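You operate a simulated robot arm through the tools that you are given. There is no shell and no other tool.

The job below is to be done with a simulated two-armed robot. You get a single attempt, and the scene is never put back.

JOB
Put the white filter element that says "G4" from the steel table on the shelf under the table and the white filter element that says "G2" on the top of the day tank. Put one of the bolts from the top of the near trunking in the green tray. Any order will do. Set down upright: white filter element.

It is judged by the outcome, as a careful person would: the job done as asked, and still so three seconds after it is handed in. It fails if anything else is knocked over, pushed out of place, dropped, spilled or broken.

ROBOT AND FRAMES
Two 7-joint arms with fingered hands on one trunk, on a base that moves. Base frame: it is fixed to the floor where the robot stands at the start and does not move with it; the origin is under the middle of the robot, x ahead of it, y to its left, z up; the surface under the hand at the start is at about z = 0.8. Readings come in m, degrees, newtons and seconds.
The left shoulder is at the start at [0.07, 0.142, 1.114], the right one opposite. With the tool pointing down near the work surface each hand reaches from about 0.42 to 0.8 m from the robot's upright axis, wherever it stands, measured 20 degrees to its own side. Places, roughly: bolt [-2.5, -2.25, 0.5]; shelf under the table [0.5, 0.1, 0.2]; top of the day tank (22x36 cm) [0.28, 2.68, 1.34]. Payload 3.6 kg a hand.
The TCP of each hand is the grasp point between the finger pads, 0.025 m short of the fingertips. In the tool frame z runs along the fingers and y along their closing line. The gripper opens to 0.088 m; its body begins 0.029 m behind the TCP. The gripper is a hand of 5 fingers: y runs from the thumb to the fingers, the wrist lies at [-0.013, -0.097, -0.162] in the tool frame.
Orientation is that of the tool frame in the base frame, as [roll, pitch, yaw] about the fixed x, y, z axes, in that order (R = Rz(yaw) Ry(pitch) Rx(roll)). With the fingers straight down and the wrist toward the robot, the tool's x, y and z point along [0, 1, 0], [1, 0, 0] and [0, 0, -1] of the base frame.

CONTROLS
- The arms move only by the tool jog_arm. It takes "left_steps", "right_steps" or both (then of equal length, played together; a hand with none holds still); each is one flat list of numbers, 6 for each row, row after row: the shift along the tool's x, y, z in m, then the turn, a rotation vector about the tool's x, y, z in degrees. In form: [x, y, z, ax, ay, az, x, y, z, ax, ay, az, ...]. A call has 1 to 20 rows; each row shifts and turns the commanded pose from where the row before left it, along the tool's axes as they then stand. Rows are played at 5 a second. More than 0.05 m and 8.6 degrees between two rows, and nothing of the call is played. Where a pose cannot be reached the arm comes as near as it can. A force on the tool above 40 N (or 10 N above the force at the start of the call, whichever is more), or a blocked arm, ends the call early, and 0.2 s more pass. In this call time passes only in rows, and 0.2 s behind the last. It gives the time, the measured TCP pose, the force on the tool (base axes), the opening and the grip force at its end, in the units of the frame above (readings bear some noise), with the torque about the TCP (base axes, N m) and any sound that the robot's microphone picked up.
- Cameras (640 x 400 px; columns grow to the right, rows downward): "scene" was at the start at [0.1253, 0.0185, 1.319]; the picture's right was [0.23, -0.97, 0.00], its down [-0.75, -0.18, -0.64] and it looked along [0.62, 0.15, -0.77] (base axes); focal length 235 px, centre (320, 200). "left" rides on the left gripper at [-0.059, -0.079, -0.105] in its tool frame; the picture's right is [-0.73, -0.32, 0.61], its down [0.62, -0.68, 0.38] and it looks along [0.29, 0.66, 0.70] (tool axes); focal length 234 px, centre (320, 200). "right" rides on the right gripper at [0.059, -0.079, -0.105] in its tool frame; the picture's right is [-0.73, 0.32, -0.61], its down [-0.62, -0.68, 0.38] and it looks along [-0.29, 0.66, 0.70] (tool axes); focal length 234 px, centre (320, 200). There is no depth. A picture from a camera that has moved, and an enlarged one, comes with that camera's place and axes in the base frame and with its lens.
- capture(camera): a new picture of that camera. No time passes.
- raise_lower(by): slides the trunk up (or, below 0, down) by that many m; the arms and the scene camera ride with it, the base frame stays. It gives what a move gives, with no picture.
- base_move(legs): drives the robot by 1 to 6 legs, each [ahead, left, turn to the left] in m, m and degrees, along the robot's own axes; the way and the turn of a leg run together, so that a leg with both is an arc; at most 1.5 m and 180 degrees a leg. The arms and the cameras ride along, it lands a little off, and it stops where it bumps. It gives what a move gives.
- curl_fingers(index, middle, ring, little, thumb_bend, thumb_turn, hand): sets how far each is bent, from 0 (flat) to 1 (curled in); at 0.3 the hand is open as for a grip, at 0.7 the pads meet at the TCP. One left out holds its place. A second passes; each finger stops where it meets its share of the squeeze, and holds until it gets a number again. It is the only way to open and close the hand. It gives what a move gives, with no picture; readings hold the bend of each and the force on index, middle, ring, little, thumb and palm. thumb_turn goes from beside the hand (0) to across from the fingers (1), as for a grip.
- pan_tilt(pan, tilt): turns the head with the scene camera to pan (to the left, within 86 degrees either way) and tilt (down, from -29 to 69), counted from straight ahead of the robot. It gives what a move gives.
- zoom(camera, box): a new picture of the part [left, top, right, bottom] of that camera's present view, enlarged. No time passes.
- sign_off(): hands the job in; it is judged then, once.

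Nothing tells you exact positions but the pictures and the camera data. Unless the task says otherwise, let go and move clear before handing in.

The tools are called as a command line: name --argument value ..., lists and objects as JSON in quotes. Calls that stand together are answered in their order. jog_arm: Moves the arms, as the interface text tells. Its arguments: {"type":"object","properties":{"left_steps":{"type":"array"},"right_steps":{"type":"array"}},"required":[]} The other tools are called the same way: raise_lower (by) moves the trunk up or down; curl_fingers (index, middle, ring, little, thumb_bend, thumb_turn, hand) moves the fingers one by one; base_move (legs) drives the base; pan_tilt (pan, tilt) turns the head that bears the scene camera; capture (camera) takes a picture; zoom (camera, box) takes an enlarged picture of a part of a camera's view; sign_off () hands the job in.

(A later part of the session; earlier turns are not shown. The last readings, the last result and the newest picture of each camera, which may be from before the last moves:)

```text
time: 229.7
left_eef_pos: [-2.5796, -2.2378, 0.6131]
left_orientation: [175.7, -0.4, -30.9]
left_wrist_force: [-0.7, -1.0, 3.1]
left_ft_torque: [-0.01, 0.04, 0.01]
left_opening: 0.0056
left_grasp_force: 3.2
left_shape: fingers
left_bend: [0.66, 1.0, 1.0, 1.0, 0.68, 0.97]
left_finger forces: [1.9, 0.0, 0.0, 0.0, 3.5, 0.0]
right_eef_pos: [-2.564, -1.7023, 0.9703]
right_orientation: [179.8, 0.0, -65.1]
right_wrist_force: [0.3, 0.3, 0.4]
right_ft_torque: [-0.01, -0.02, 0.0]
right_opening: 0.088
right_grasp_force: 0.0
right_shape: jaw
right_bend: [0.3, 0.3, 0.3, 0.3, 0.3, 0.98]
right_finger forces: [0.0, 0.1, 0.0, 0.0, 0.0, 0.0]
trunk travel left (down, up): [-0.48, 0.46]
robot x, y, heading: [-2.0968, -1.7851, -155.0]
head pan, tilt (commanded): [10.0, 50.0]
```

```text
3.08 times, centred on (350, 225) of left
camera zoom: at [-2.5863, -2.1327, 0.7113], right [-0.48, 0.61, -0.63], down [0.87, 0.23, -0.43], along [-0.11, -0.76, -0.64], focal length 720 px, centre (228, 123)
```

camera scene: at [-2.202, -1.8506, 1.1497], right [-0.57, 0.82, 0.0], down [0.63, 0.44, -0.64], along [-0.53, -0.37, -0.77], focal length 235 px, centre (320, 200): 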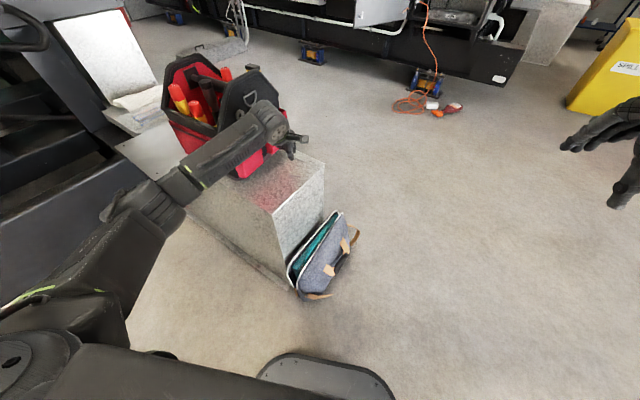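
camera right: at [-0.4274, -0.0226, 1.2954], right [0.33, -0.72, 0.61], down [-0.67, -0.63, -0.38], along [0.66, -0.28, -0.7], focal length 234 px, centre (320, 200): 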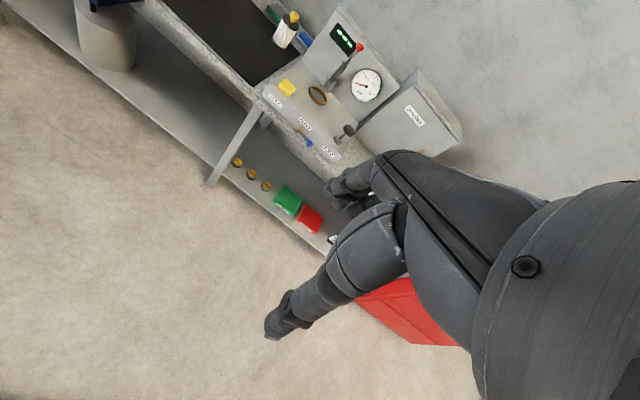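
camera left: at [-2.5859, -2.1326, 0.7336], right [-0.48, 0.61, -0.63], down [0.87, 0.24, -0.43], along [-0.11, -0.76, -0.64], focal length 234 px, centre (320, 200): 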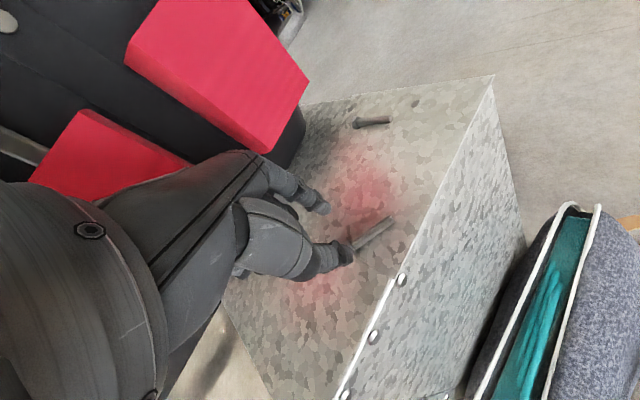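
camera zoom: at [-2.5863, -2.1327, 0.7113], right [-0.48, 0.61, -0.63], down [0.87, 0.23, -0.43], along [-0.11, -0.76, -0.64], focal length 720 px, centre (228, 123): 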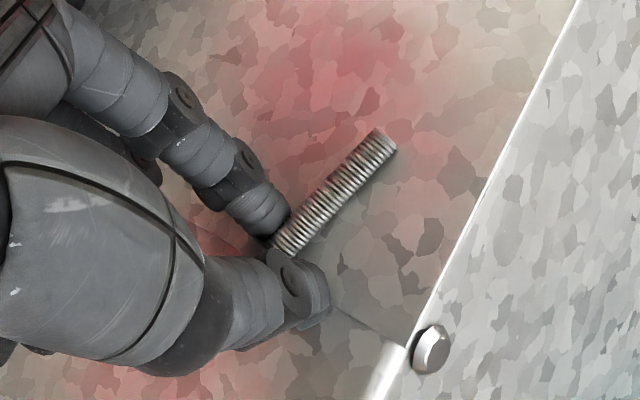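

curl_fingers --hand "left" --index 0.73

zoom --camera "left" --box '[270, 160, 430, 290]'

```text
time: 230.7
left_eef_pos: [-2.5811, -2.2391, 0.6127]
left_orientation: [175.7, -0.4, -31.0]
left_wrist_force: [-1.9, -0.3, 6.1]
left_ft_torque: [0.06, 0.04, 0.06]
left_opening: 0.0028
left_grasp_force: 5.9
left_shape: fingers
left_bend: [0.72, 1.0, 1.0, 1.0, 0.66, 0.97]
left_finger forces: [4.2, 0.0, 0.1, 0.1, 8.8, 0.1]
right_eef_pos: [-2.5638, -1.702, 0.9704]
right_orientation: [179.9, 0.0, -65.0]
right_wrist_force: [0.4, 0.2, 0.2]
right_ft_torque: [-0.01, -0.01, 0.01]
right_opening: 0.0878
right_grasp_force: 0.1
right_shape: jaw
right_bend: [0.3, 0.3, 0.3, 0.3, 0.3, 0.98]
right_finger forces: [0.1, 0.0, 0.0, 0.0, 0.1, 0.0]
trunk travel left (down, up): [-0.48, 0.46]
robot x, y, heading: [-2.0943, -1.787, -155.0]
head pan, tilt (commanded): [10.0, 50.0]
```

```text
3.08 times, centred on (350, 225) of left
camera zoom: at [-2.5861, -2.1326, 0.7116], right [-0.48, 0.61, -0.63], down [0.87, 0.23, -0.43], along [-0.11, -0.76, -0.64], focal length 720 px, centre (228, 123)
```

zoom: 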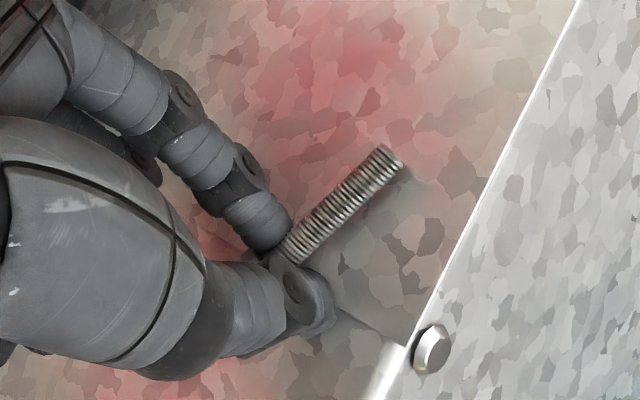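

Forces are index 4.2 N / thumb 8.8 N. I'll lift 4 mm to see whether the bolt comes along.

jog_arm --left_steps '[0, 0.0003, -0.004, 0, 0, 0]'

zoom --camera "left" --box '[270, 160, 430, 290]'

```text
time: 231.1
left_eef_pos: [-2.5803, -2.2381, 0.6161]
left_orientation: [175.8, -0.5, -31.0]
left_wrist_force: [0.0, -0.3, -0.6]
left_ft_torque: [0.03, 0.02, 0.0]
left_opening: 0.0004
left_grasp_force: 1.4
left_shape: fingers
left_bend: [0.73, 1.0, 1.0, 1.0, 0.66, 0.97]
left_finger forces: [1.7, 0.0, 0.0, 0.1, 2.0, 0.1]
right_eef_pos: [-2.5646, -1.703, 0.971]
right_orientation: [180.0, 0.0, -65.0]
right_wrist_force: [0.2, -0.1, -0.4]
right_ft_torque: [-0.02, 0.0, 0.01]
right_opening: 0.0877
right_grasp_force: 0.1
right_shape: jaw
right_bend: [0.3, 0.3, 0.3, 0.3, 0.3, 0.98]
right_finger forces: [0.0, 0.0, 0.0, 0.1, 0.0, 0.0]
trunk travel left (down, up): [-0.48, 0.46]
robot x, y, heading: [-2.0947, -1.7844, -154.9]
head pan, tilt (commanded): [10.0, 50.0]
```

```text
3.08 times, centred on (350, 225) of left
camera zoom: at [-2.587, -2.1327, 0.7145], right [-0.48, 0.61, -0.63], down [0.87, 0.24, -0.43], along [-0.11, -0.76, -0.64], focal length 720 px, centre (228, 123)
```

zoom: 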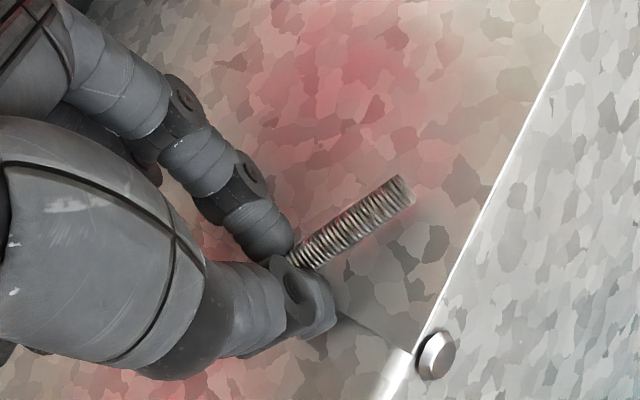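

Tip pinch across the thin shank keeps slipping. A better way is to pinch the bolt lengthwise — thumb on the head face, index on the threaded end — where both fingers are at their lowest. I'll raise, untilt, open wider, and rotate the hand 90° in steps.

jog_arm --left_steps '[0, 0.002, -0.025, 0, 0, 0, 0, 0.002, -0.025, 4, 0, 0]'

curl_fingers --hand "left" --index 0.38 --thumb_bend 0.5

jog_arm --left_steps '[0, 0, 0, 0, 0, 8, 0, 0, 0, 0, 0, 8, 0, 0, 0, 0, 0, 8, 0, 0, 0, 0, 0, 8, 0, 0, 0, 0, 0, 8, 0, 0, 0, 0, 0, 8]'

capture --camera "scene"

capture --camera "left"

```text
time: 231.7
left_eef_pos: [-2.5809, -2.2372, 0.6678]
left_orientation: [179.8, -0.6, -31.0]
left_wrist_force: [-1.0, 0.4, 1.2]
left_ft_torque: [-0.01, 0.03, 0.0]
left_opening: 0.0001
left_grasp_force: 1.7
left_shape: fingers
left_bend: [0.73, 1.0, 1.0, 1.0, 0.66, 0.97]
left_finger forces: [1.7, 0.1, 0.1, 0.0, 1.9, 0.0]
right_eef_pos: [-2.5636, -1.7001, 0.9705]
right_orientation: [-179.9, 0.0, -65.0]
right_wrist_force: [0.1, -0.1, 0.5]
right_ft_torque: [-0.01, 0.0, 0.01]
right_opening: 0.0876
right_grasp_force: 0.1
right_shape: jaw
right_bend: [0.3, 0.3, 0.3, 0.3, 0.3, 0.98]
right_finger forces: [0.0, 0.0, 0.0, 0.0, 0.1, 0.0]
trunk travel left (down, up): [-0.48, 0.46]
robot x, y, heading: [-2.0933, -1.7903, -155.2]
head pan, tilt (commanded): [10.0, 50.0]
```

```text
time: 232.7
left_eef_pos: [-2.5799, -2.238, 0.6676]
left_orientation: [179.7, -0.4, -31.0]
left_wrist_force: [-0.1, -0.4, -0.5]
left_ft_torque: [-0.04, -0.01, 0.0]
left_opening: 0.0544
left_grasp_force: 0.1
left_shape: fingers
left_bend: [0.38, 1.0, 1.0, 1.0, 0.5, 0.97]
left_finger forces: [0.1, 0.1, 0.1, 0.0, 0.0, 0.0]
right_eef_pos: [-2.5638, -1.7024, 0.9706]
right_orientation: [179.9, -0.1, -65.0]
right_wrist_force: [1.1, 0.5, 0.7]
right_ft_torque: [-0.01, 0.02, 0.02]
right_opening: 0.0876
right_grasp_force: 0.0
right_shape: jaw
right_bend: [0.3, 0.3, 0.3, 0.3, 0.3, 0.98]
right_finger forces: [0.0, 0.0, 0.0, 0.0, 0.0, 0.0]
trunk travel left (down, up): [-0.48, 0.46]
robot x, y, heading: [-2.0951, -1.7836, -155.0]
head pan, tilt (commanded): [10.0, 50.0]
```

```text
time: 234.1
left_eef_pos: [-2.5746, -2.2572, 0.6639]
left_orientation: [-179.5, -2.1, -77.8]
left_wrist_force: [-0.3, 0.4, -0.2]
left_ft_torque: [0.03, 0.01, 0.02]
left_opening: 0.0545
left_grasp_force: 0.0
left_shape: fingers
left_bend: [0.38, 1.0, 1.0, 1.0, 0.5, 0.98]
left_finger forces: [0.0, 0.0, 0.1, 0.0, 0.0, 0.0]
right_eef_pos: [-2.5653, -1.7034, 0.9717]
right_orientation: [179.9, 0.1, -64.9]
right_wrist_force: [-0.2, 0.7, -0.1]
right_ft_torque: [0.01, 0.01, 0.05]
right_opening: 0.0878
right_grasp_force: 0.1
right_shape: jaw
right_bend: [0.3, 0.3, 0.3, 0.3, 0.3, 0.98]
right_finger forces: [0.0, 0.0, 0.0, 0.1, 0.0, 0.0]
trunk travel left (down, up): [-0.48, 0.46]
robot x, y, heading: [-2.0944, -1.7854, -154.9]
head pan, tilt (commanded): [10.0, 50.0]
```

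```text
taken
camera scene: at [-2.2017, -1.8509, 1.1496], right [-0.57, 0.82, 0.0], down [0.63, 0.44, -0.64], along [-0.53, -0.37, -0.77], focal length 235 px, centre (320, 200)
```

scene: 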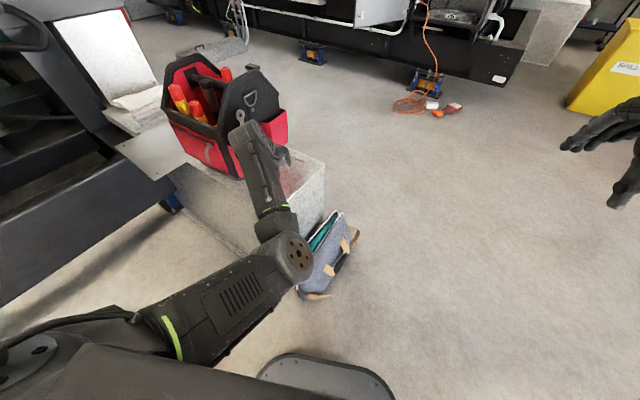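

```text
taken
camera left: at [-2.5105, -2.1791, 0.7684], right [0.17, 0.76, -0.63], down [0.8, -0.48, -0.36], along [-0.57, -0.44, -0.69], focal length 234 px, centre (320, 200)
```

left: 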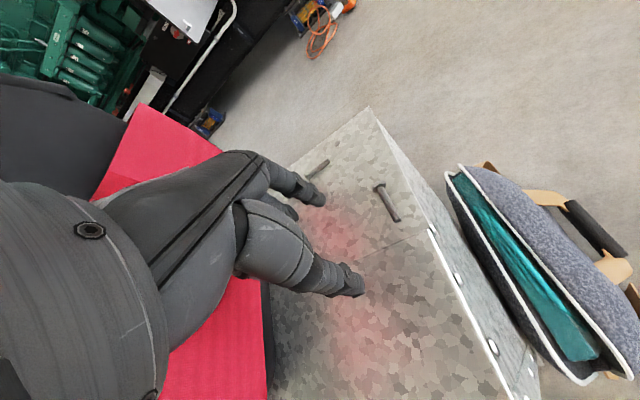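

The arm swung to a different elbow posture while rotating. I'll check where it settles before going further.

jog_arm --left_steps '[0, 0, 0, 0, 0, 0, 0, 0, 0, 0, 0, 0]'

capture --camera "scene"

```text
time: 234.7
left_eef_pos: [-2.5755, -2.2558, 0.6669]
left_orientation: [-179.8, -1.6, -77.7]
left_wrist_force: [-0.2, -1.0, -0.5]
left_ft_torque: [-0.02, -0.01, -0.02]
left_opening: 0.0543
left_grasp_force: 0.0
left_shape: fingers
left_bend: [0.38, 1.0, 1.0, 1.0, 0.5, 0.98]
left_finger forces: [0.1, 0.0, 0.1, 0.1, 0.0, 0.0]
right_eef_pos: [-2.5644, -1.7023, 0.9698]
right_orientation: [180.0, 0.1, -65.1]
right_wrist_force: [-0.3, -0.1, -0.5]
right_ft_torque: [0.0, 0.03, -0.04]
right_opening: 0.0878
right_grasp_force: 0.1
right_shape: jaw
right_bend: [0.3, 0.3, 0.3, 0.3, 0.3, 0.98]
right_finger forces: [0.0, 0.0, 0.0, 0.0, 0.0, 0.1]
trunk travel left (down, up): [-0.48, 0.46]
robot x, y, heading: [-2.0945, -1.7893, -155.0]
head pan, tilt (commanded): [10.0, 50.0]
```

```text
taken
camera scene: at [-2.2017, -1.8502, 1.1497], right [-0.57, 0.82, 0.0], down [0.63, 0.44, -0.64], along [-0.53, -0.37, -0.77], focal length 235 px, centre (320, 200)
```

scene: 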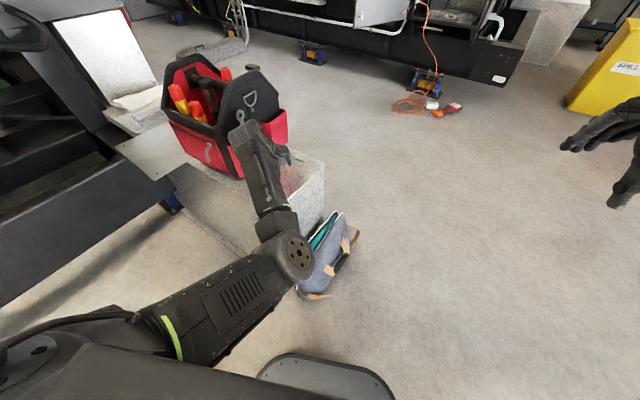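

jog_arm --left_steps '[0, 0, 0, 0, 0, 7, 0, 0, 0, 0, 0, 7, 0, 0, 0, 0, 0, 7]'

jog_arm --left_steps '[0, 0, 0, 0, 0, 7, 0, 0, 0, 0, 0, 7, 0, 0, 0, 0, 0, 7]'

capture --camera "scene"

capture --camera "left"

```text
time: 235.5
left_eef_pos: [-2.6014, -2.245, 0.653]
left_orientation: [-179.9, -0.3, -100.3]
left_wrist_force: [0.5, -0.6, -0.3]
left_ft_torque: [-0.01, -0.01, -0.04]
left_opening: 0.0546
left_grasp_force: 0.1
left_shape: fingers
left_bend: [0.38, 1.0, 1.0, 1.0, 0.5, 0.98]
left_finger forces: [0.1, 0.1, 0.0, 0.0, 0.0, 0.1]
left hand out of reach, approached as far as the arm can: row 1, 2, 3
right_eef_pos: [-2.5646, -1.7013, 0.9706]
right_orientation: [180.0, 0.0, -65.0]
right_wrist_force: [-0.1, -0.4, -0.2]
right_ft_torque: [0.0, -0.01, -0.02]
right_opening: 0.0878
right_grasp_force: 0.1
right_shape: jaw
right_bend: [0.3, 0.3, 0.3, 0.3, 0.3, 0.98]
right_finger forces: [0.0, 0.1, 0.0, 0.0, 0.0, 0.1]
trunk travel left (down, up): [-0.48, 0.46]
robot x, y, heading: [-2.0915, -1.7854, -155.3]
head pan, tilt (commanded): [10.0, 50.0]
```

```text
time: 236.3
left_eef_pos: [-2.5996, -2.247, 0.6528]
left_orientation: [-179.6, -0.3, -121.2]
left_wrist_force: [0.2, 0.5, -0.6]
left_ft_torque: [0.0, 0.03, -0.03]
left_opening: 0.0546
left_grasp_force: 0.1
left_shape: fingers
left_bend: [0.38, 1.0, 1.0, 1.0, 0.5, 0.98]
left_finger forces: [0.0, 0.0, 0.0, 0.0, 0.0, 0.0]
right_eef_pos: [-2.563, -1.7028, 0.9711]
right_orientation: [-180.0, 0.0, -65.0]
right_wrist_force: [0.6, 0.0, -1.0]
right_ft_torque: [0.0, 0.0, 0.02]
right_opening: 0.0876
right_grasp_force: 0.1
right_shape: jaw
right_bend: [0.3, 0.3, 0.3, 0.3, 0.3, 0.98]
right_finger forces: [0.0, 0.1, 0.1, 0.0, 0.0, 0.0]
trunk travel left (down, up): [-0.48, 0.46]
robot x, y, heading: [-2.0921, -1.7891, -155.2]
head pan, tilt (commanded): [10.0, 50.0]
```

```text
taken
camera scene: at [-2.2017, -1.8506, 1.1496], right [-0.57, 0.82, 0.0], down [0.63, 0.44, -0.64], along [-0.53, -0.37, -0.77], focal length 235 px, centre (320, 200)
```

scene: 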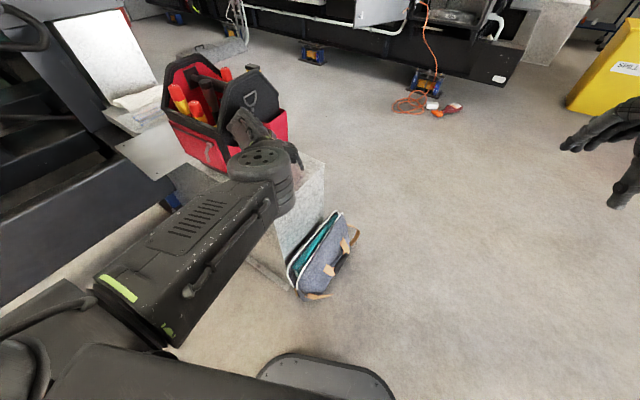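

```text
taken
camera left: at [-2.5018, -2.2364, 0.759], right [0.65, 0.45, -0.61], down [0.26, -0.89, -0.38], along [-0.71, 0.09, -0.7], focal length 234 px, centre (320, 200)
```

left: 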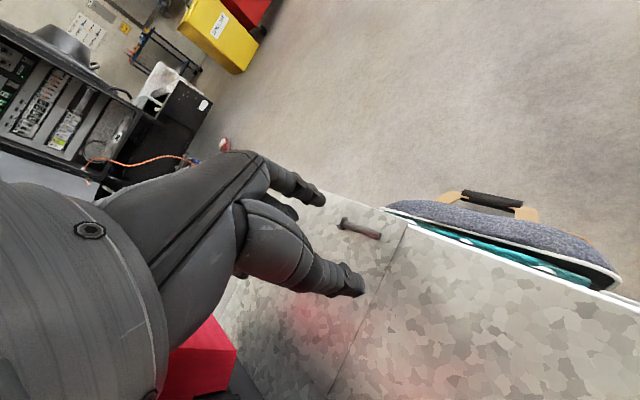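

The hand reached the desired yaw (≈−121°) without contact. I'll zoom on the bolt from this new orientation.

zoom --camera "left" --box '[270, 160, 430, 290]'

zoom --camera "scene" --box '[220, 90, 340, 200]'

```text
3.08 times, centred on (350, 225) of left
camera zoom: at [-2.5018, -2.2364, 0.759], right [0.65, 0.45, -0.61], down [0.26, -0.89, -0.38], along [-0.71, 0.09, -0.7], focal length 720 px, centre (228, 123)
```

zoom: 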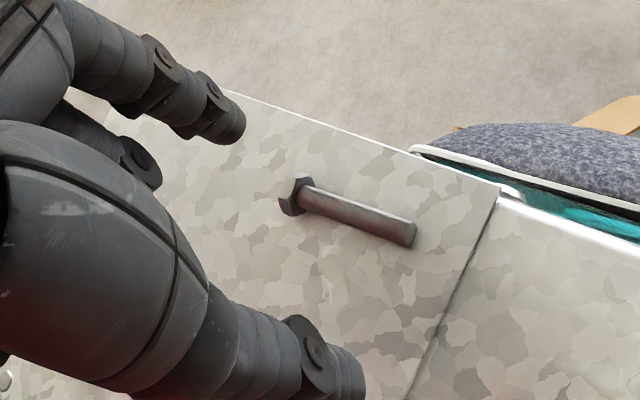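

```text
3.64 times, centred on (280, 145) of scene
camera zoom: at [-2.2017, -1.8506, 1.1496], right [-0.57, 0.82, 0.0], down [0.63, 0.44, -0.64], along [-0.53, -0.37, -0.77], focal length 856 px, centre (466, 400)
```

zoom: 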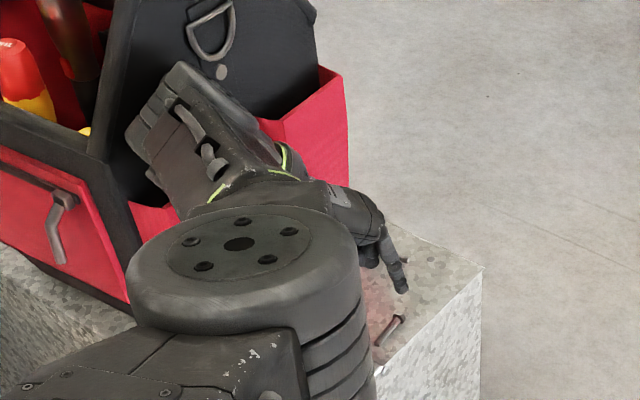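

The bolt has turned and now lies almost along x (head at [-2.637,-2.225], tip at [-2.596,-2.2225]) — so lengthwise pinching needs yaw ≈ −86°, close to a natural pose. The wrist is a bit near the tool bag, so I'll rise and rotate back.

jog_arm --left_steps '[0, 0, -0.015, 0, 0, -6, 0, 0, -0.015, 0, 0, -6, 0, 0, -0.01, 0, 0, -6]'

capture --camera "scene"

jog_arm --left_steps '[0, 0, 0, 0, 0, -6, 0, 0, 0, 0, 0, -6, 0, 0, 0, 0, 0, -6]'

capture --camera "scene"

```text
time: 237.1
left_eef_pos: [-2.5996, -2.2461, 0.6944]
left_orientation: [-179.7, -0.4, -103.1]
left_wrist_force: [-0.6, 0.4, 0.9]
left_ft_torque: [-0.02, -0.02, 0.02]
left_opening: 0.0545
left_grasp_force: 0.0
left_shape: fingers
left_bend: [0.38, 1.0, 1.0, 1.0, 0.5, 0.98]
left_finger forces: [0.0, 0.0, 0.0, 0.0, 0.0, 0.0]
right_eef_pos: [-2.5638, -1.7008, 0.9703]
right_orientation: [179.9, 0.1, -65.0]
right_wrist_force: [-0.4, -0.5, -0.3]
right_ft_torque: [-0.02, -0.03, -0.02]
right_opening: 0.0878
right_grasp_force: 0.1
right_shape: jaw
right_bend: [0.3, 0.3, 0.3, 0.3, 0.3, 0.98]
right_finger forces: [0.1, 0.0, 0.1, 0.0, 0.1, 0.0]
trunk travel left (down, up): [-0.48, 0.46]
robot x, y, heading: [-2.0938, -1.7869, -155.0]
head pan, tilt (commanded): [10.0, 50.0]
```

```text
taken
camera scene: at [-2.2015, -1.8499, 1.1497], right [-0.57, 0.82, 0.0], down [0.63, 0.44, -0.64], along [-0.53, -0.37, -0.77], focal length 235 px, centre (320, 200)
```

scene: 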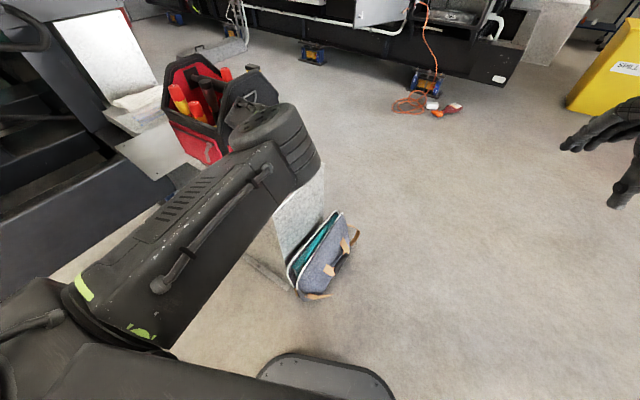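

```text
time: 237.9
left_eef_pos: [-2.5991, -2.2469, 0.6929]
left_orientation: [-179.8, -0.5, -85.0]
left_wrist_force: [-0.7, -1.3, 0.2]
left_ft_torque: [0.01, -0.02, 0.0]
left_opening: 0.0548
left_grasp_force: 0.1
left_shape: fingers
left_bend: [0.38, 1.0, 1.0, 1.0, 0.5, 0.98]
left_finger forces: [0.0, 0.1, 0.1, 0.1, 0.1, 0.0]
right_eef_pos: [-2.5643, -1.7011, 0.971]
right_orientation: [179.9, 0.0, -64.9]
right_wrist_force: [0.4, -0.3, -0.3]
right_ft_torque: [-0.01, 0.0, -0.01]
right_opening: 0.0877
right_grasp_force: 0.0
right_shape: jaw
right_bend: [0.3, 0.3, 0.3, 0.3, 0.3, 0.98]
right_finger forces: [0.0, 0.0, 0.0, 0.1, 0.1, 0.0]
trunk travel left (down, up): [-0.48, 0.46]
robot x, y, heading: [-2.0957, -1.7877, -154.9]
head pan, tilt (commanded): [10.0, 50.0]
```

```text
taken
camera scene: at [-2.2016, -1.85, 1.1497], right [-0.57, 0.82, 0.0], down [0.63, 0.44, -0.64], along [-0.53, -0.37, -0.77], focal length 235 px, centre (320, 200)
```

scene: 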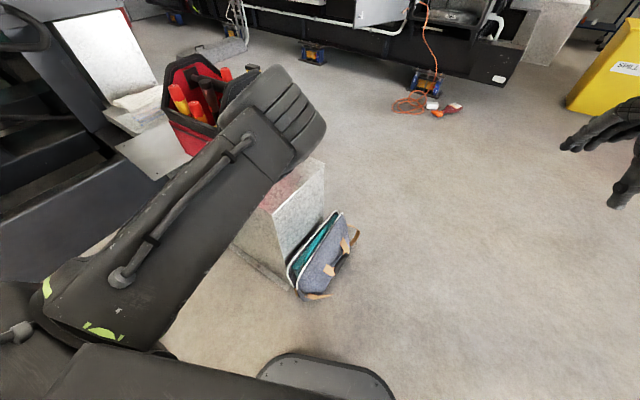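

The hand is at yaw −85° and tracking precisely again. Checking the bolt from the hand camera.

capture --camera "left"

zoom --camera "left" --box '[270, 160, 430, 290]'

```text
taken
camera left: at [-2.526, -2.1799, 0.7987], right [0.26, 0.75, -0.61], down [0.73, -0.56, -0.38], along [-0.63, -0.35, -0.7], focal length 234 px, centre (320, 200)
```

left: 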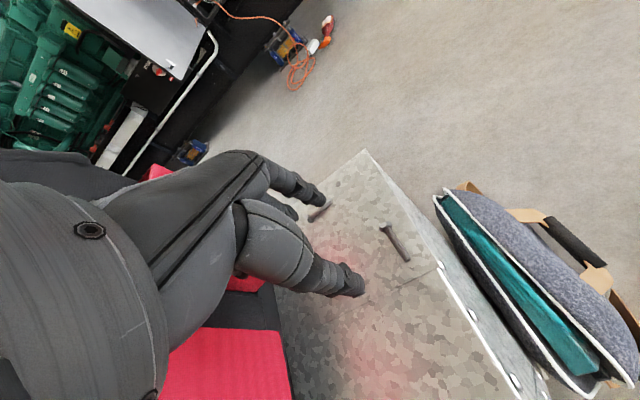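

```text
3.08 times, centred on (350, 225) of left
camera zoom: at [-2.526, -2.1799, 0.7987], right [0.26, 0.75, -0.61], down [0.73, -0.56, -0.38], along [-0.63, -0.35, -0.7], focal length 720 px, centre (228, 123)
```

zoom: 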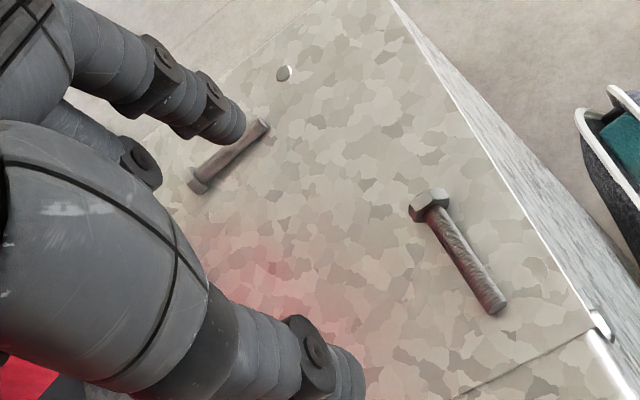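

Bolt B is now nearly parallel to the closing direction. I'll rotate −4.8°, shift so it's centred between thumb and index, and come down partway.

jog_arm --left_steps '[0, 0, 0, 0, 0, -4.8, -0.0088, 0.0045, 0.02, 0, 0, 0, -0.0087, 0.0045, 0.02, 0, 0, 0]'

zoom --camera "left" --box '[270, 160, 430, 290]'

capture --camera "scene"

```text
time: 238.7
left_eef_pos: [-2.6127, -2.2331, 0.6545]
left_orientation: [-180.0, -0.5, -80.2]
left_wrist_force: [0.4, -0.4, -0.2]
left_ft_torque: [-0.02, 0.05, 0.01]
left_opening: 0.0545
left_grasp_force: 0.1
left_shape: fingers
left_bend: [0.38, 1.0, 1.0, 1.0, 0.5, 0.98]
left_finger forces: [0.0, 0.0, 0.0, 0.1, 0.0, 0.1]
right_eef_pos: [-2.5637, -1.7023, 0.9716]
right_orientation: [179.9, 0.0, -65.0]
right_wrist_force: [0.0, 0.3, 0.5]
right_ft_torque: [0.01, -0.02, 0.03]
right_opening: 0.0879
right_grasp_force: 0.0
right_shape: jaw
right_bend: [0.3, 0.3, 0.3, 0.3, 0.3, 0.98]
right_finger forces: [0.1, 0.0, 0.1, 0.0, 0.1, 0.0]
trunk travel left (down, up): [-0.48, 0.46]
robot x, y, heading: [-2.0897, -1.7872, -155.2]
head pan, tilt (commanded): [10.0, 50.0]
```

```text
3.08 times, centred on (350, 225) of left
camera zoom: at [-2.5437, -2.1596, 0.7581], right [0.2, 0.77, -0.61], down [0.78, -0.5, -0.38], along [-0.6, -0.4, -0.69], focal length 720 px, centre (228, 123)
```

zoom: 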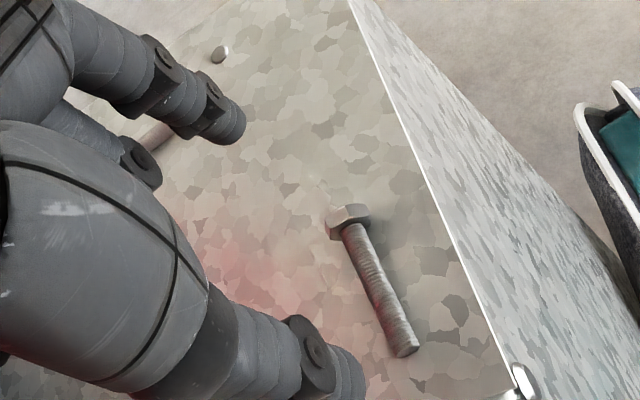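

```text
taken
camera scene: at [-2.2019, -1.8503, 1.1497], right [-0.57, 0.82, 0.0], down [0.63, 0.44, -0.64], along [-0.53, -0.37, -0.77], focal length 235 px, centre (320, 200)
```

scene: 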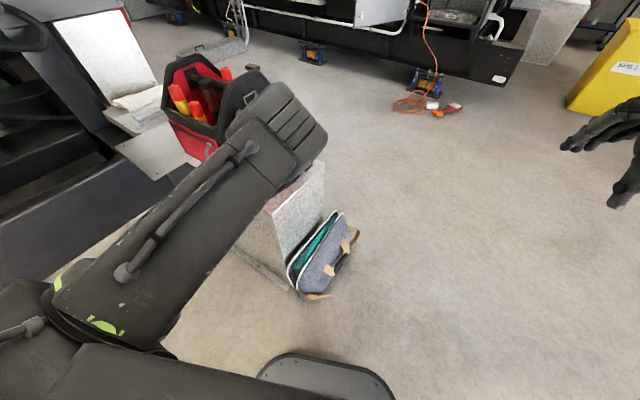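

Excellent alignment: head at index's line, threaded end at the thumb's line, 7–9 mm clearance each side. Descending.

jog_arm --left_steps '[0, 0, 0.015, 0, 0, 0, 0, 0, 0.015, 0, 0, 0]'

zoom --camera "left" --box '[270, 160, 430, 290]'

jog_arm --left_steps '[0, 0, 0.003, 0, 0, 0]'

jog_arm --left_steps '[0, 0, 0.003, 0, 0, 0]'

```text
time: 239.3
left_eef_pos: [-2.6115, -2.2314, 0.6226]
left_orientation: [-179.9, -0.4, -80.2]
left_wrist_force: [0.6, 0.5, 0.0]
left_ft_torque: [0.0, 0.03, 0.01]
left_opening: 0.0545
left_grasp_force: 0.1
left_shape: fingers
left_bend: [0.38, 1.0, 1.0, 1.0, 0.5, 0.98]
left_finger forces: [0.1, 0.2, 0.0, 0.0, 0.0, 0.1]
right_eef_pos: [-2.5635, -1.7019, 0.971]
right_orientation: [180.0, 0.0, -65.0]
right_wrist_force: [-1.0, -0.4, -0.2]
right_ft_torque: [-0.02, -0.05, 0.02]
right_opening: 0.0877
right_grasp_force: 0.1
right_shape: jaw
right_bend: [0.3, 0.3, 0.3, 0.3, 0.3, 0.98]
right_finger forces: [0.0, 0.0, 0.1, 0.0, 0.0, 0.0]
trunk travel left (down, up): [-0.48, 0.46]
robot x, y, heading: [-2.0932, -1.7897, -155.1]
head pan, tilt (commanded): [10.0, 50.0]
```

```text
3.08 times, centred on (350, 225) of left
camera zoom: at [-2.5432, -2.1594, 0.728], right [0.2, 0.77, -0.61], down [0.78, -0.5, -0.38], along [-0.6, -0.4, -0.69], focal length 720 px, centre (228, 123)
```

zoom: 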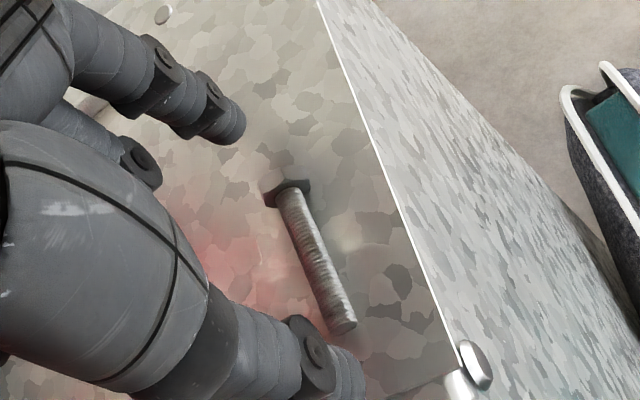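

```text
time: 239.7
left_eef_pos: [-2.6111, -2.2315, 0.6202]
left_orientation: [-179.9, -0.5, -80.2]
left_wrist_force: [0.1, -0.2, 0.9]
left_ft_torque: [0.0, -0.03, 0.0]
left_opening: 0.0546
left_grasp_force: 0.0
left_shape: fingers
left_bend: [0.38, 1.0, 1.0, 1.0, 0.5, 0.98]
left_finger forces: [0.0, 0.0, 0.0, 0.1, 0.1, 0.0]
right_eef_pos: [-2.5638, -1.7031, 0.9708]
right_orientation: [-180.0, 0.0, -65.0]
right_wrist_force: [-0.3, 0.0, 0.2]
right_ft_torque: [-0.01, 0.04, 0.01]
right_opening: 0.0875
right_grasp_force: 0.0
right_shape: jaw
right_bend: [0.3, 0.3, 0.3, 0.3, 0.3, 0.98]
right_finger forces: [0.0, 0.1, 0.0, 0.0, 0.0, 0.1]
trunk travel left (down, up): [-0.48, 0.46]
robot x, y, heading: [-2.0934, -1.7854, -154.9]
head pan, tilt (commanded): [10.0, 50.0]
```

```text
time: 240.1
left_eef_pos: [-2.6114, -2.232, 0.6169]
left_orientation: [-179.9, -0.5, -80.2]
left_wrist_force: [-0.4, -0.2, 0.6]
left_ft_torque: [0.01, 0.04, -0.01]
left_opening: 0.0547
left_grasp_force: 0.0
left_shape: fingers
left_bend: [0.38, 1.0, 1.0, 1.0, 0.5, 0.98]
left_finger forces: [0.0, 0.0, 0.0, 0.0, 0.0, 0.0]
right_eef_pos: [-2.5643, -1.7017, 0.9698]
right_orientation: [179.9, 0.0, -65.0]
right_wrist_force: [0.5, 0.4, -0.5]
right_ft_torque: [-0.02, 0.02, 0.02]
right_opening: 0.0876
right_grasp_force: 0.0
right_shape: jaw
right_bend: [0.3, 0.3, 0.3, 0.3, 0.3, 0.98]
right_finger forces: [0.0, 0.0, 0.1, 0.0, 0.0, 0.0]
trunk travel left (down, up): [-0.48, 0.46]
robot x, y, heading: [-2.0941, -1.7841, -155.0]
head pan, tilt (commanded): [10.0, 50.0]
```

jog_arm --left_steps '[0, 0, 0.002, 0, 0, 0]'

jog_arm --left_steps '[0, 0, 0.0015, 0, 0, 0]'

zoom --camera "left" --box '[270, 160, 430, 290]'

```text
time: 240.5
left_eef_pos: [-2.612, -2.2327, 0.6168]
left_orientation: [-179.9, -0.4, -80.2]
left_wrist_force: [1.2, -0.3, -0.5]
left_ft_torque: [-0.02, -0.01, 0.01]
left_opening: 0.0545
left_grasp_force: 0.2
left_shape: fingers
left_bend: [0.38, 1.0, 1.0, 1.0, 0.5, 0.98]
left_finger forces: [0.1, 0.0, 0.0, 0.0, 0.0, 0.0]
right_eef_pos: [-2.5645, -1.7024, 0.9707]
right_orientation: [-180.0, 0.0, -65.0]
right_wrist_force: [0.3, 0.2, -0.5]
right_ft_torque: [-0.01, 0.07, 0.01]
right_opening: 0.0879
right_grasp_force: 0.0
right_shape: jaw
right_bend: [0.3, 0.3, 0.3, 0.3, 0.3, 0.98]
right_finger forces: [0.0, 0.0, 0.1, 0.0, 0.0, 0.0]
trunk travel left (down, up): [-0.48, 0.46]
robot x, y, heading: [-2.0936, -1.7878, -155.1]
head pan, tilt (commanded): [10.0, 50.0]
```

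```text
time: 240.9
left_eef_pos: [-2.6124, -2.2315, 0.6137]
left_orientation: [-179.9, -0.4, -80.3]
left_wrist_force: [-1.1, -0.1, -0.1]
left_ft_torque: [-0.02, -0.02, 0.02]
left_opening: 0.0544
left_grasp_force: 0.0
left_shape: fingers
left_bend: [0.38, 1.0, 1.0, 1.0, 0.5, 0.98]
left_finger forces: [0.0, 0.0, 0.1, 0.0, 0.0, 0.0]
right_eef_pos: [-2.5641, -1.7014, 0.9706]
right_orientation: [-180.0, 0.0, -65.0]
right_wrist_force: [0.0, 0.2, -1.0]
right_ft_torque: [0.03, 0.02, -0.03]
right_opening: 0.0876
right_grasp_force: 0.0
right_shape: jaw
right_bend: [0.3, 0.3, 0.3, 0.3, 0.3, 0.98]
right_finger forces: [0.0, 0.0, 0.0, 0.0, 0.0, 0.0]
trunk travel left (down, up): [-0.48, 0.46]
robot x, y, heading: [-2.0949, -1.7815, -154.6]
head pan, tilt (commanded): [10.0, 50.0]
```

```text
3.08 times, centred on (350, 225) of left
camera zoom: at [-2.5437, -2.1588, 0.7193], right [0.2, 0.77, -0.61], down [0.78, -0.5, -0.38], along [-0.6, -0.4, -0.69], focal length 720 px, centre (228, 123)
```

zoom: 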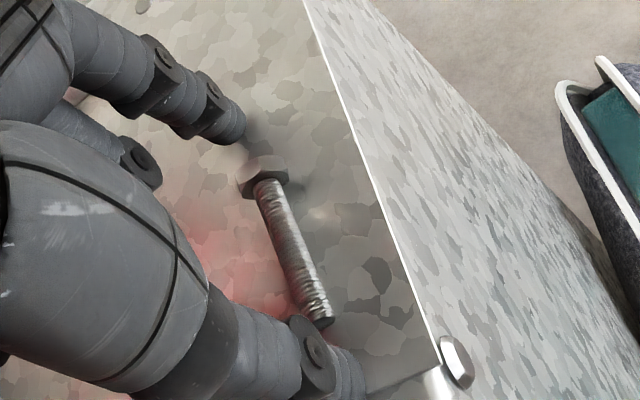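

jog_arm --left_steps '[0, 0, 0.0015, 0, 0, 0]'

jog_arm --left_steps '[0, 0, 0.0015, 0, 0, 0]'

```text
time: 241.3
left_eef_pos: [-2.6118, -2.2327, 0.6134]
left_orientation: [-179.9, -0.5, -80.2]
left_wrist_force: [0.7, 0.4, -0.9]
left_ft_torque: [-0.02, -0.01, 0.0]
left_opening: 0.0547
left_grasp_force: 0.1
left_shape: fingers
left_bend: [0.38, 1.0, 1.0, 1.0, 0.5, 0.98]
left_finger forces: [0.0, 0.1, 0.0, 0.0, 0.1, 0.0]
right_eef_pos: [-2.5645, -1.7019, 0.9705]
right_orientation: [179.9, 0.0, -65.0]
right_wrist_force: [0.9, -0.8, -0.5]
right_ft_torque: [-0.02, 0.0, 0.0]
right_opening: 0.0879
right_grasp_force: 0.1
right_shape: jaw
right_bend: [0.3, 0.3, 0.3, 0.3, 0.3, 0.98]
right_finger forces: [0.0, 0.0, 0.1, 0.1, 0.1, 0.1]
trunk travel left (down, up): [-0.48, 0.46]
robot x, y, heading: [-2.0942, -1.7864, -154.8]
head pan, tilt (commanded): [10.0, 50.0]
```

```text
time: 241.7
left_eef_pos: [-2.6131, -2.2321, 0.6122]
left_orientation: [180.0, -0.5, -80.2]
left_wrist_force: [-1.1, -0.4, 4.4]
left_ft_torque: [0.04, -0.15, -0.03]
left_opening: 0.0547
left_grasp_force: 2.6
left_shape: fingers
left_bend: [0.38, 1.0, 1.0, 1.0, 0.5, 0.98]
left_finger forces: [0.0, 0.0, 0.1, 0.0, 4.4, 0.1]
right_eef_pos: [-2.5643, -1.7021, 0.97]
right_orientation: [179.9, 0.1, -65.0]
right_wrist_force: [0.7, -0.3, 0.0]
right_ft_torque: [-0.03, 0.0, 0.0]
right_opening: 0.0876
right_grasp_force: 0.0
right_shape: jaw
right_bend: [0.3, 0.3, 0.3, 0.3, 0.3, 0.98]
right_finger forces: [0.1, 0.0, 0.1, 0.1, 0.0, 0.0]
trunk travel left (down, up): [-0.48, 0.46]
robot x, y, heading: [-2.0941, -1.7862, -155.0]
head pan, tilt (commanded): [10.0, 50.0]
```

Thumb touches lightly. I'll lift 1.5 mm and close both gradually onto the bolt's ends.

jog_arm --left_steps '[0, 0, -0.0015, 0, 0, 0]'

curl_fingers --hand "left" --index 0.45 --thumb_bend 0.53

zoom --camera "left" --box '[270, 160, 430, 290]'

```text
time: 242.1
left_eef_pos: [-2.6121, -2.2315, 0.6118]
left_orientation: [-179.8, -0.6, -80.2]
left_wrist_force: [0.0, -0.4, 0.9]
left_ft_torque: [-0.01, -0.01, 0.04]
left_opening: 0.0549
left_grasp_force: 0.6
left_shape: fingers
left_bend: [0.38, 1.0, 1.0, 1.0, 0.5, 0.98]
left_finger forces: [0.0, 0.1, 0.0, 0.1, 1.0, 0.0]
right_eef_pos: [-2.5635, -1.7032, 0.9712]
right_orientation: [179.9, 0.0, -65.0]
right_wrist_force: [0.0, -0.2, 0.5]
right_ft_torque: [0.0, -0.01, 0.02]
right_opening: 0.0876
right_grasp_force: 0.0
right_shape: jaw
right_bend: [0.3, 0.3, 0.3, 0.3, 0.3, 0.98]
right_finger forces: [0.1, 0.1, 0.0, 0.1, 0.0, 0.1]
trunk travel left (down, up): [-0.48, 0.46]
robot x, y, heading: [-2.091, -1.7855, -155.0]
head pan, tilt (commanded): [10.0, 50.0]
```

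```text
time: 243.1
left_eef_pos: [-2.6131, -2.2318, 0.6124]
left_orientation: [-179.8, -0.5, -80.1]
left_wrist_force: [0.8, -0.5, 0.2]
left_ft_torque: [-0.02, -0.02, 0.0]
left_opening: 0.0452
left_grasp_force: 0.4
left_shape: fingers
left_bend: [0.45, 1.0, 1.0, 1.0, 0.52, 0.98]
left_finger forces: [0.1, 0.0, 0.1, 0.0, 0.8, 0.0]
right_eef_pos: [-2.5638, -1.7015, 0.9698]
right_orientation: [179.9, 0.0, -65.0]
right_wrist_force: [0.1, -0.2, 0.0]
right_ft_torque: [0.0, -0.01, 0.03]
right_opening: 0.0877
right_grasp_force: 0.1
right_shape: jaw
right_bend: [0.3, 0.3, 0.3, 0.3, 0.3, 0.98]
right_finger forces: [0.0, 0.0, 0.0, 0.0, 0.0, 0.0]
trunk travel left (down, up): [-0.48, 0.46]
robot x, y, heading: [-2.094, -1.7871, -154.9]
head pan, tilt (commanded): [10.0, 50.0]
```

```text
3.08 times, centred on (350, 225) of left
camera zoom: at [-2.5441, -2.1591, 0.7174], right [0.2, 0.77, -0.61], down [0.78, -0.5, -0.38], along [-0.6, -0.4, -0.69], focal length 720 px, centre (228, 123)
```

zoom: 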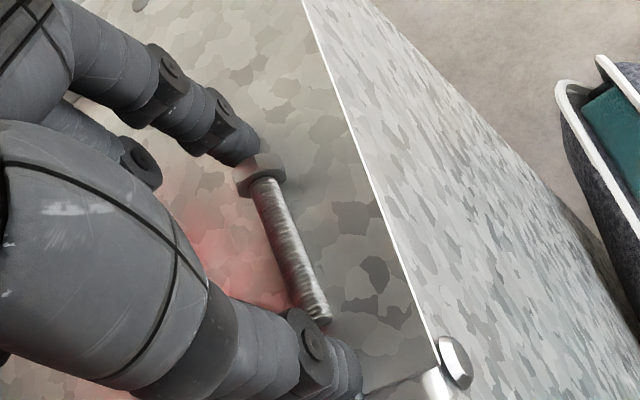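

curl_fingers --hand "left" --index 0.51

zoom --camera "left" --box '[270, 160, 430, 290]'

```text
time: 244.1
left_eef_pos: [-2.6117, -2.2319, 0.6135]
left_orientation: [-179.9, -0.5, -80.2]
left_wrist_force: [-1.3, -1.3, 3.4]
left_ft_torque: [-0.01, 0.16, -0.01]
left_opening: 0.0403
left_grasp_force: 1.6
left_shape: fingers
left_bend: [0.49, 1.0, 1.0, 1.0, 0.53, 0.98]
left_finger forces: [3.3, 0.0, 0.0, 0.1, 0.1, 0.0]
right_eef_pos: [-2.5638, -1.7019, 0.9713]
right_orientation: [179.9, 0.0, -65.0]
right_wrist_force: [0.5, -0.7, 0.7]
right_ft_torque: [-0.01, 0.01, -0.01]
right_opening: 0.0879
right_grasp_force: 0.0
right_shape: jaw
right_bend: [0.3, 0.3, 0.3, 0.3, 0.3, 0.98]
right_finger forces: [0.1, 0.0, 0.1, 0.1, 0.1, 0.0]
trunk travel left (down, up): [-0.48, 0.46]
robot x, y, heading: [-2.0919, -1.7874, -154.9]
head pan, tilt (commanded): [10.0, 50.0]
```

```text
3.08 times, centred on (350, 225) of left
camera zoom: at [-2.5441, -2.159, 0.7177], right [0.2, 0.77, -0.61], down [0.78, -0.5, -0.38], along [-0.6, -0.4, -0.69], focal length 720 px, centre (228, 123)
```

zoom: 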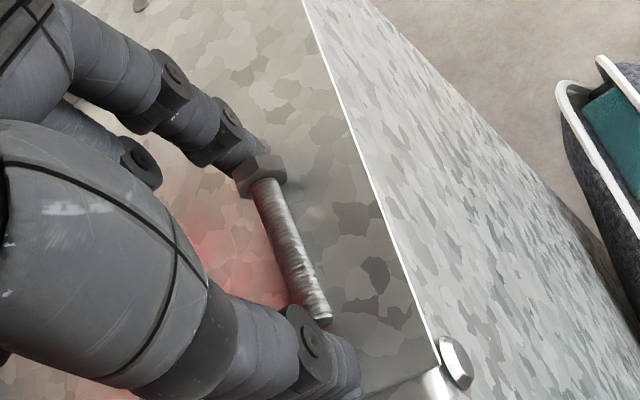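

Index presses the surface at the head. I'll lift 1 mm and bring the thumb in onto the threaded end.

jog_arm --left_steps '[0, 0, -0.001, 0, 0, 0]'

curl_fingers --hand "left" --index 0.51 --thumb_bend 0.58

zoom --camera "left" --box '[270, 160, 430, 290]'

```text
time: 244.5
left_eef_pos: [-2.6118, -2.2322, 0.6139]
left_orientation: [-179.8, -0.6, -80.1]
left_wrist_force: [-0.3, 0.0, 1.6]
left_ft_torque: [-0.01, 0.08, 0.05]
left_opening: 0.0388
left_grasp_force: 0.9
left_shape: fingers
left_bend: [0.5, 1.0, 1.0, 1.0, 0.53, 0.98]
left_finger forces: [0.9, 0.0, 0.1, 0.0, 0.1, 0.0]
right_eef_pos: [-2.5632, -1.7015, 0.972]
right_orientation: [-180.0, 0.0, -64.9]
right_wrist_force: [0.2, -0.4, 0.9]
right_ft_torque: [0.0, 0.0, 0.01]
right_opening: 0.0878
right_grasp_force: 0.1
right_shape: jaw
right_bend: [0.3, 0.3, 0.3, 0.3, 0.3, 0.98]
right_finger forces: [0.0, 0.0, 0.0, 0.0, 0.0, 0.1]
trunk travel left (down, up): [-0.48, 0.46]
robot x, y, heading: [-2.0918, -1.7821, -154.8]
head pan, tilt (commanded): [10.0, 50.0]
```

```text
time: 245.5
left_eef_pos: [-2.6116, -2.2323, 0.6131]
left_orientation: [-179.8, -0.5, -80.1]
left_wrist_force: [-0.7, -0.3, 0.8]
left_ft_torque: [-0.03, 0.01, 0.02]
left_opening: 0.036
left_grasp_force: 1.0
left_shape: fingers
left_bend: [0.5, 1.0, 1.0, 1.0, 0.56, 0.98]
left_finger forces: [0.8, 0.0, 0.1, 0.0, 0.7, 0.0]
right_eef_pos: [-2.5638, -1.7022, 0.9702]
right_orientation: [179.9, 0.0, -65.1]
right_wrist_force: [-0.4, -0.9, -0.7]
right_ft_torque: [0.01, 0.0, -0.02]
right_opening: 0.0875
right_grasp_force: 0.1
right_shape: jaw
right_bend: [0.3, 0.3, 0.3, 0.3, 0.3, 0.98]
right_finger forces: [0.0, 0.1, 0.0, 0.0, 0.0, 0.0]
trunk travel left (down, up): [-0.48, 0.46]
robot x, y, heading: [-2.092, -1.7874, -155.0]
head pan, tilt (commanded): [10.0, 50.0]
```

```text
3.08 times, centred on (350, 225) of left
camera zoom: at [-2.5439, -2.1588, 0.7183], right [0.2, 0.77, -0.61], down [0.78, -0.5, -0.38], along [-0.6, -0.4, -0.69], focal length 720 px, centre (228, 123)
```

zoom: 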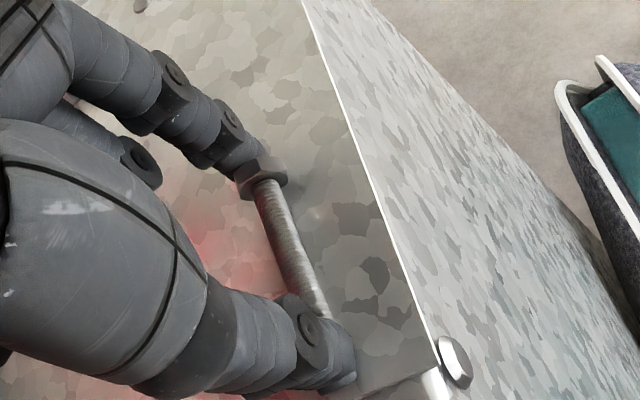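

Both ends are contacted (index 0.8 N, thumb 0.7 N at 36 mm gap). Tightening moderately.

curl_fingers --hand "left" --index 0.55 --thumb_bend 0.62

zoom --camera "left" --box '[270, 160, 430, 290]'

```text
time: 246.5
left_eef_pos: [-2.6116, -2.2323, 0.6134]
left_orientation: [-179.9, -0.5, -80.2]
left_wrist_force: [0.8, 0.4, 0.4]
left_ft_torque: [0.02, 0.02, -0.03]
left_opening: 0.0344
left_grasp_force: 2.9
left_shape: fingers
left_bend: [0.5, 1.0, 1.0, 1.0, 0.57, 0.97]
left_finger forces: [2.9, 0.0, 0.0, 0.0, 2.9, 0.1]
right_eef_pos: [-2.5645, -1.7026, 0.9703]
right_orientation: [180.0, 0.0, -65.0]
right_wrist_force: [-0.1, -0.5, 0.5]
right_ft_torque: [0.03, -0.01, -0.02]
right_opening: 0.0879
right_grasp_force: 0.1
right_shape: jaw
right_bend: [0.3, 0.3, 0.3, 0.3, 0.3, 0.98]
right_finger forces: [0.0, 0.0, 0.1, 0.0, 0.1, 0.0]
trunk travel left (down, up): [-0.48, 0.46]
robot x, y, heading: [-2.0965, -1.7845, -155.1]
head pan, tilt (commanded): [10.0, 50.0]
```

```text
3.08 times, centred on (350, 225) of left
camera zoom: at [-2.5439, -2.1588, 0.7183], right [0.2, 0.77, -0.61], down [0.78, -0.5, -0.38], along [-0.6, -0.4, -0.69], focal length 720 px, centre (228, 123)
```

zoom: 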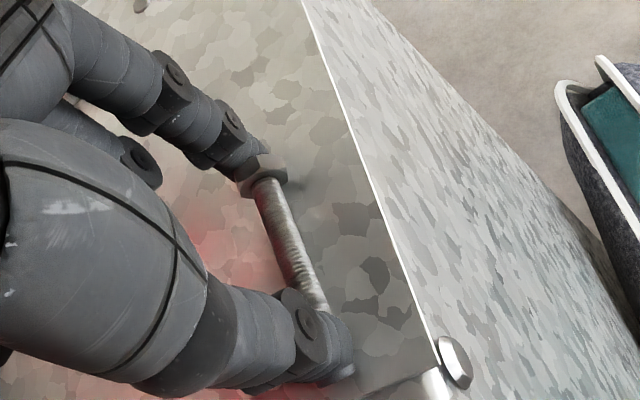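

Balanced at 2.9 N each. One more moderate squeeze, then lift.

curl_fingers --hand "left" --index 0.58 --thumb_bend 0.65

jog_arm --left_steps '[0, 0, -0.004, 0, 0, 0, 0, 0, -0.006, 0, 0, 0]'

zoom --camera "left" --box '[270, 160, 430, 290]'

```text
time: 247.5
left_eef_pos: [-2.6115, -2.2305, 0.6133]
left_orientation: [-179.9, -0.5, -80.2]
left_wrist_force: [-0.6, -0.5, -0.3]
left_ft_torque: [0.0, -0.01, -0.01]
left_opening: 0.0335
left_grasp_force: 4.5
left_shape: fingers
left_bend: [0.5, 1.0, 1.0, 1.0, 0.59, 0.97]
left_finger forces: [4.3, 0.0, 0.1, 0.1, 4.3, 0.0]
right_eef_pos: [-2.5636, -1.7014, 0.9706]
right_orientation: [-180.0, -0.1, -65.0]
right_wrist_force: [0.1, 0.4, 0.8]
right_ft_torque: [-0.02, 0.0, 0.01]
right_opening: 0.0879
right_grasp_force: 0.0
right_shape: jaw
right_bend: [0.3, 0.3, 0.3, 0.3, 0.3, 0.98]
right_finger forces: [0.1, 0.0, 0.0, 0.0, 0.0, 0.0]
trunk travel left (down, up): [-0.48, 0.46]
robot x, y, heading: [-2.0902, -1.7853, -155.1]
head pan, tilt (commanded): [10.0, 50.0]
```

```text
time: 248.1
left_eef_pos: [-2.6115, -2.2322, 0.623]
left_orientation: [-179.9, -0.5, -80.2]
left_wrist_force: [1.0, 0.9, -0.1]
left_ft_torque: [0.01, 0.01, 0.04]
left_opening: 0.0337
left_grasp_force: 4.6
left_shape: fingers
left_bend: [0.5, 1.0, 1.0, 1.0, 0.59, 0.97]
left_finger forces: [4.3, 0.1, 0.1, 0.0, 4.4, 0.1]
right_eef_pos: [-2.5644, -1.701, 0.9706]
right_orientation: [179.9, 0.0, -65.0]
right_wrist_force: [0.2, -0.4, -0.6]
right_ft_torque: [0.03, 0.02, -0.02]
right_opening: 0.0875
right_grasp_force: 0.1
right_shape: jaw
right_bend: [0.3, 0.3, 0.3, 0.3, 0.3, 0.98]
right_finger forces: [0.0, 0.1, 0.1, 0.0, 0.0, 0.1]
trunk travel left (down, up): [-0.48, 0.46]
robot x, y, heading: [-2.0968, -1.7862, -155.1]
head pan, tilt (commanded): [10.0, 50.0]
```

```text
3.08 times, centred on (350, 225) of left
camera zoom: at [-2.5442, -2.1593, 0.7282], right [0.2, 0.77, -0.61], down [0.78, -0.5, -0.38], along [-0.6, -0.4, -0.7], focal length 720 px, centre (228, 123)
```

zoom: 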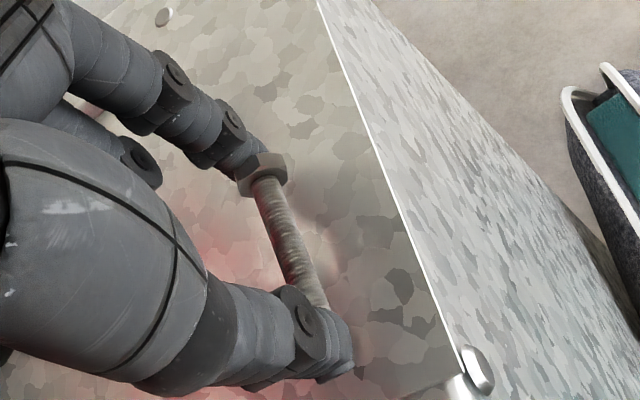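

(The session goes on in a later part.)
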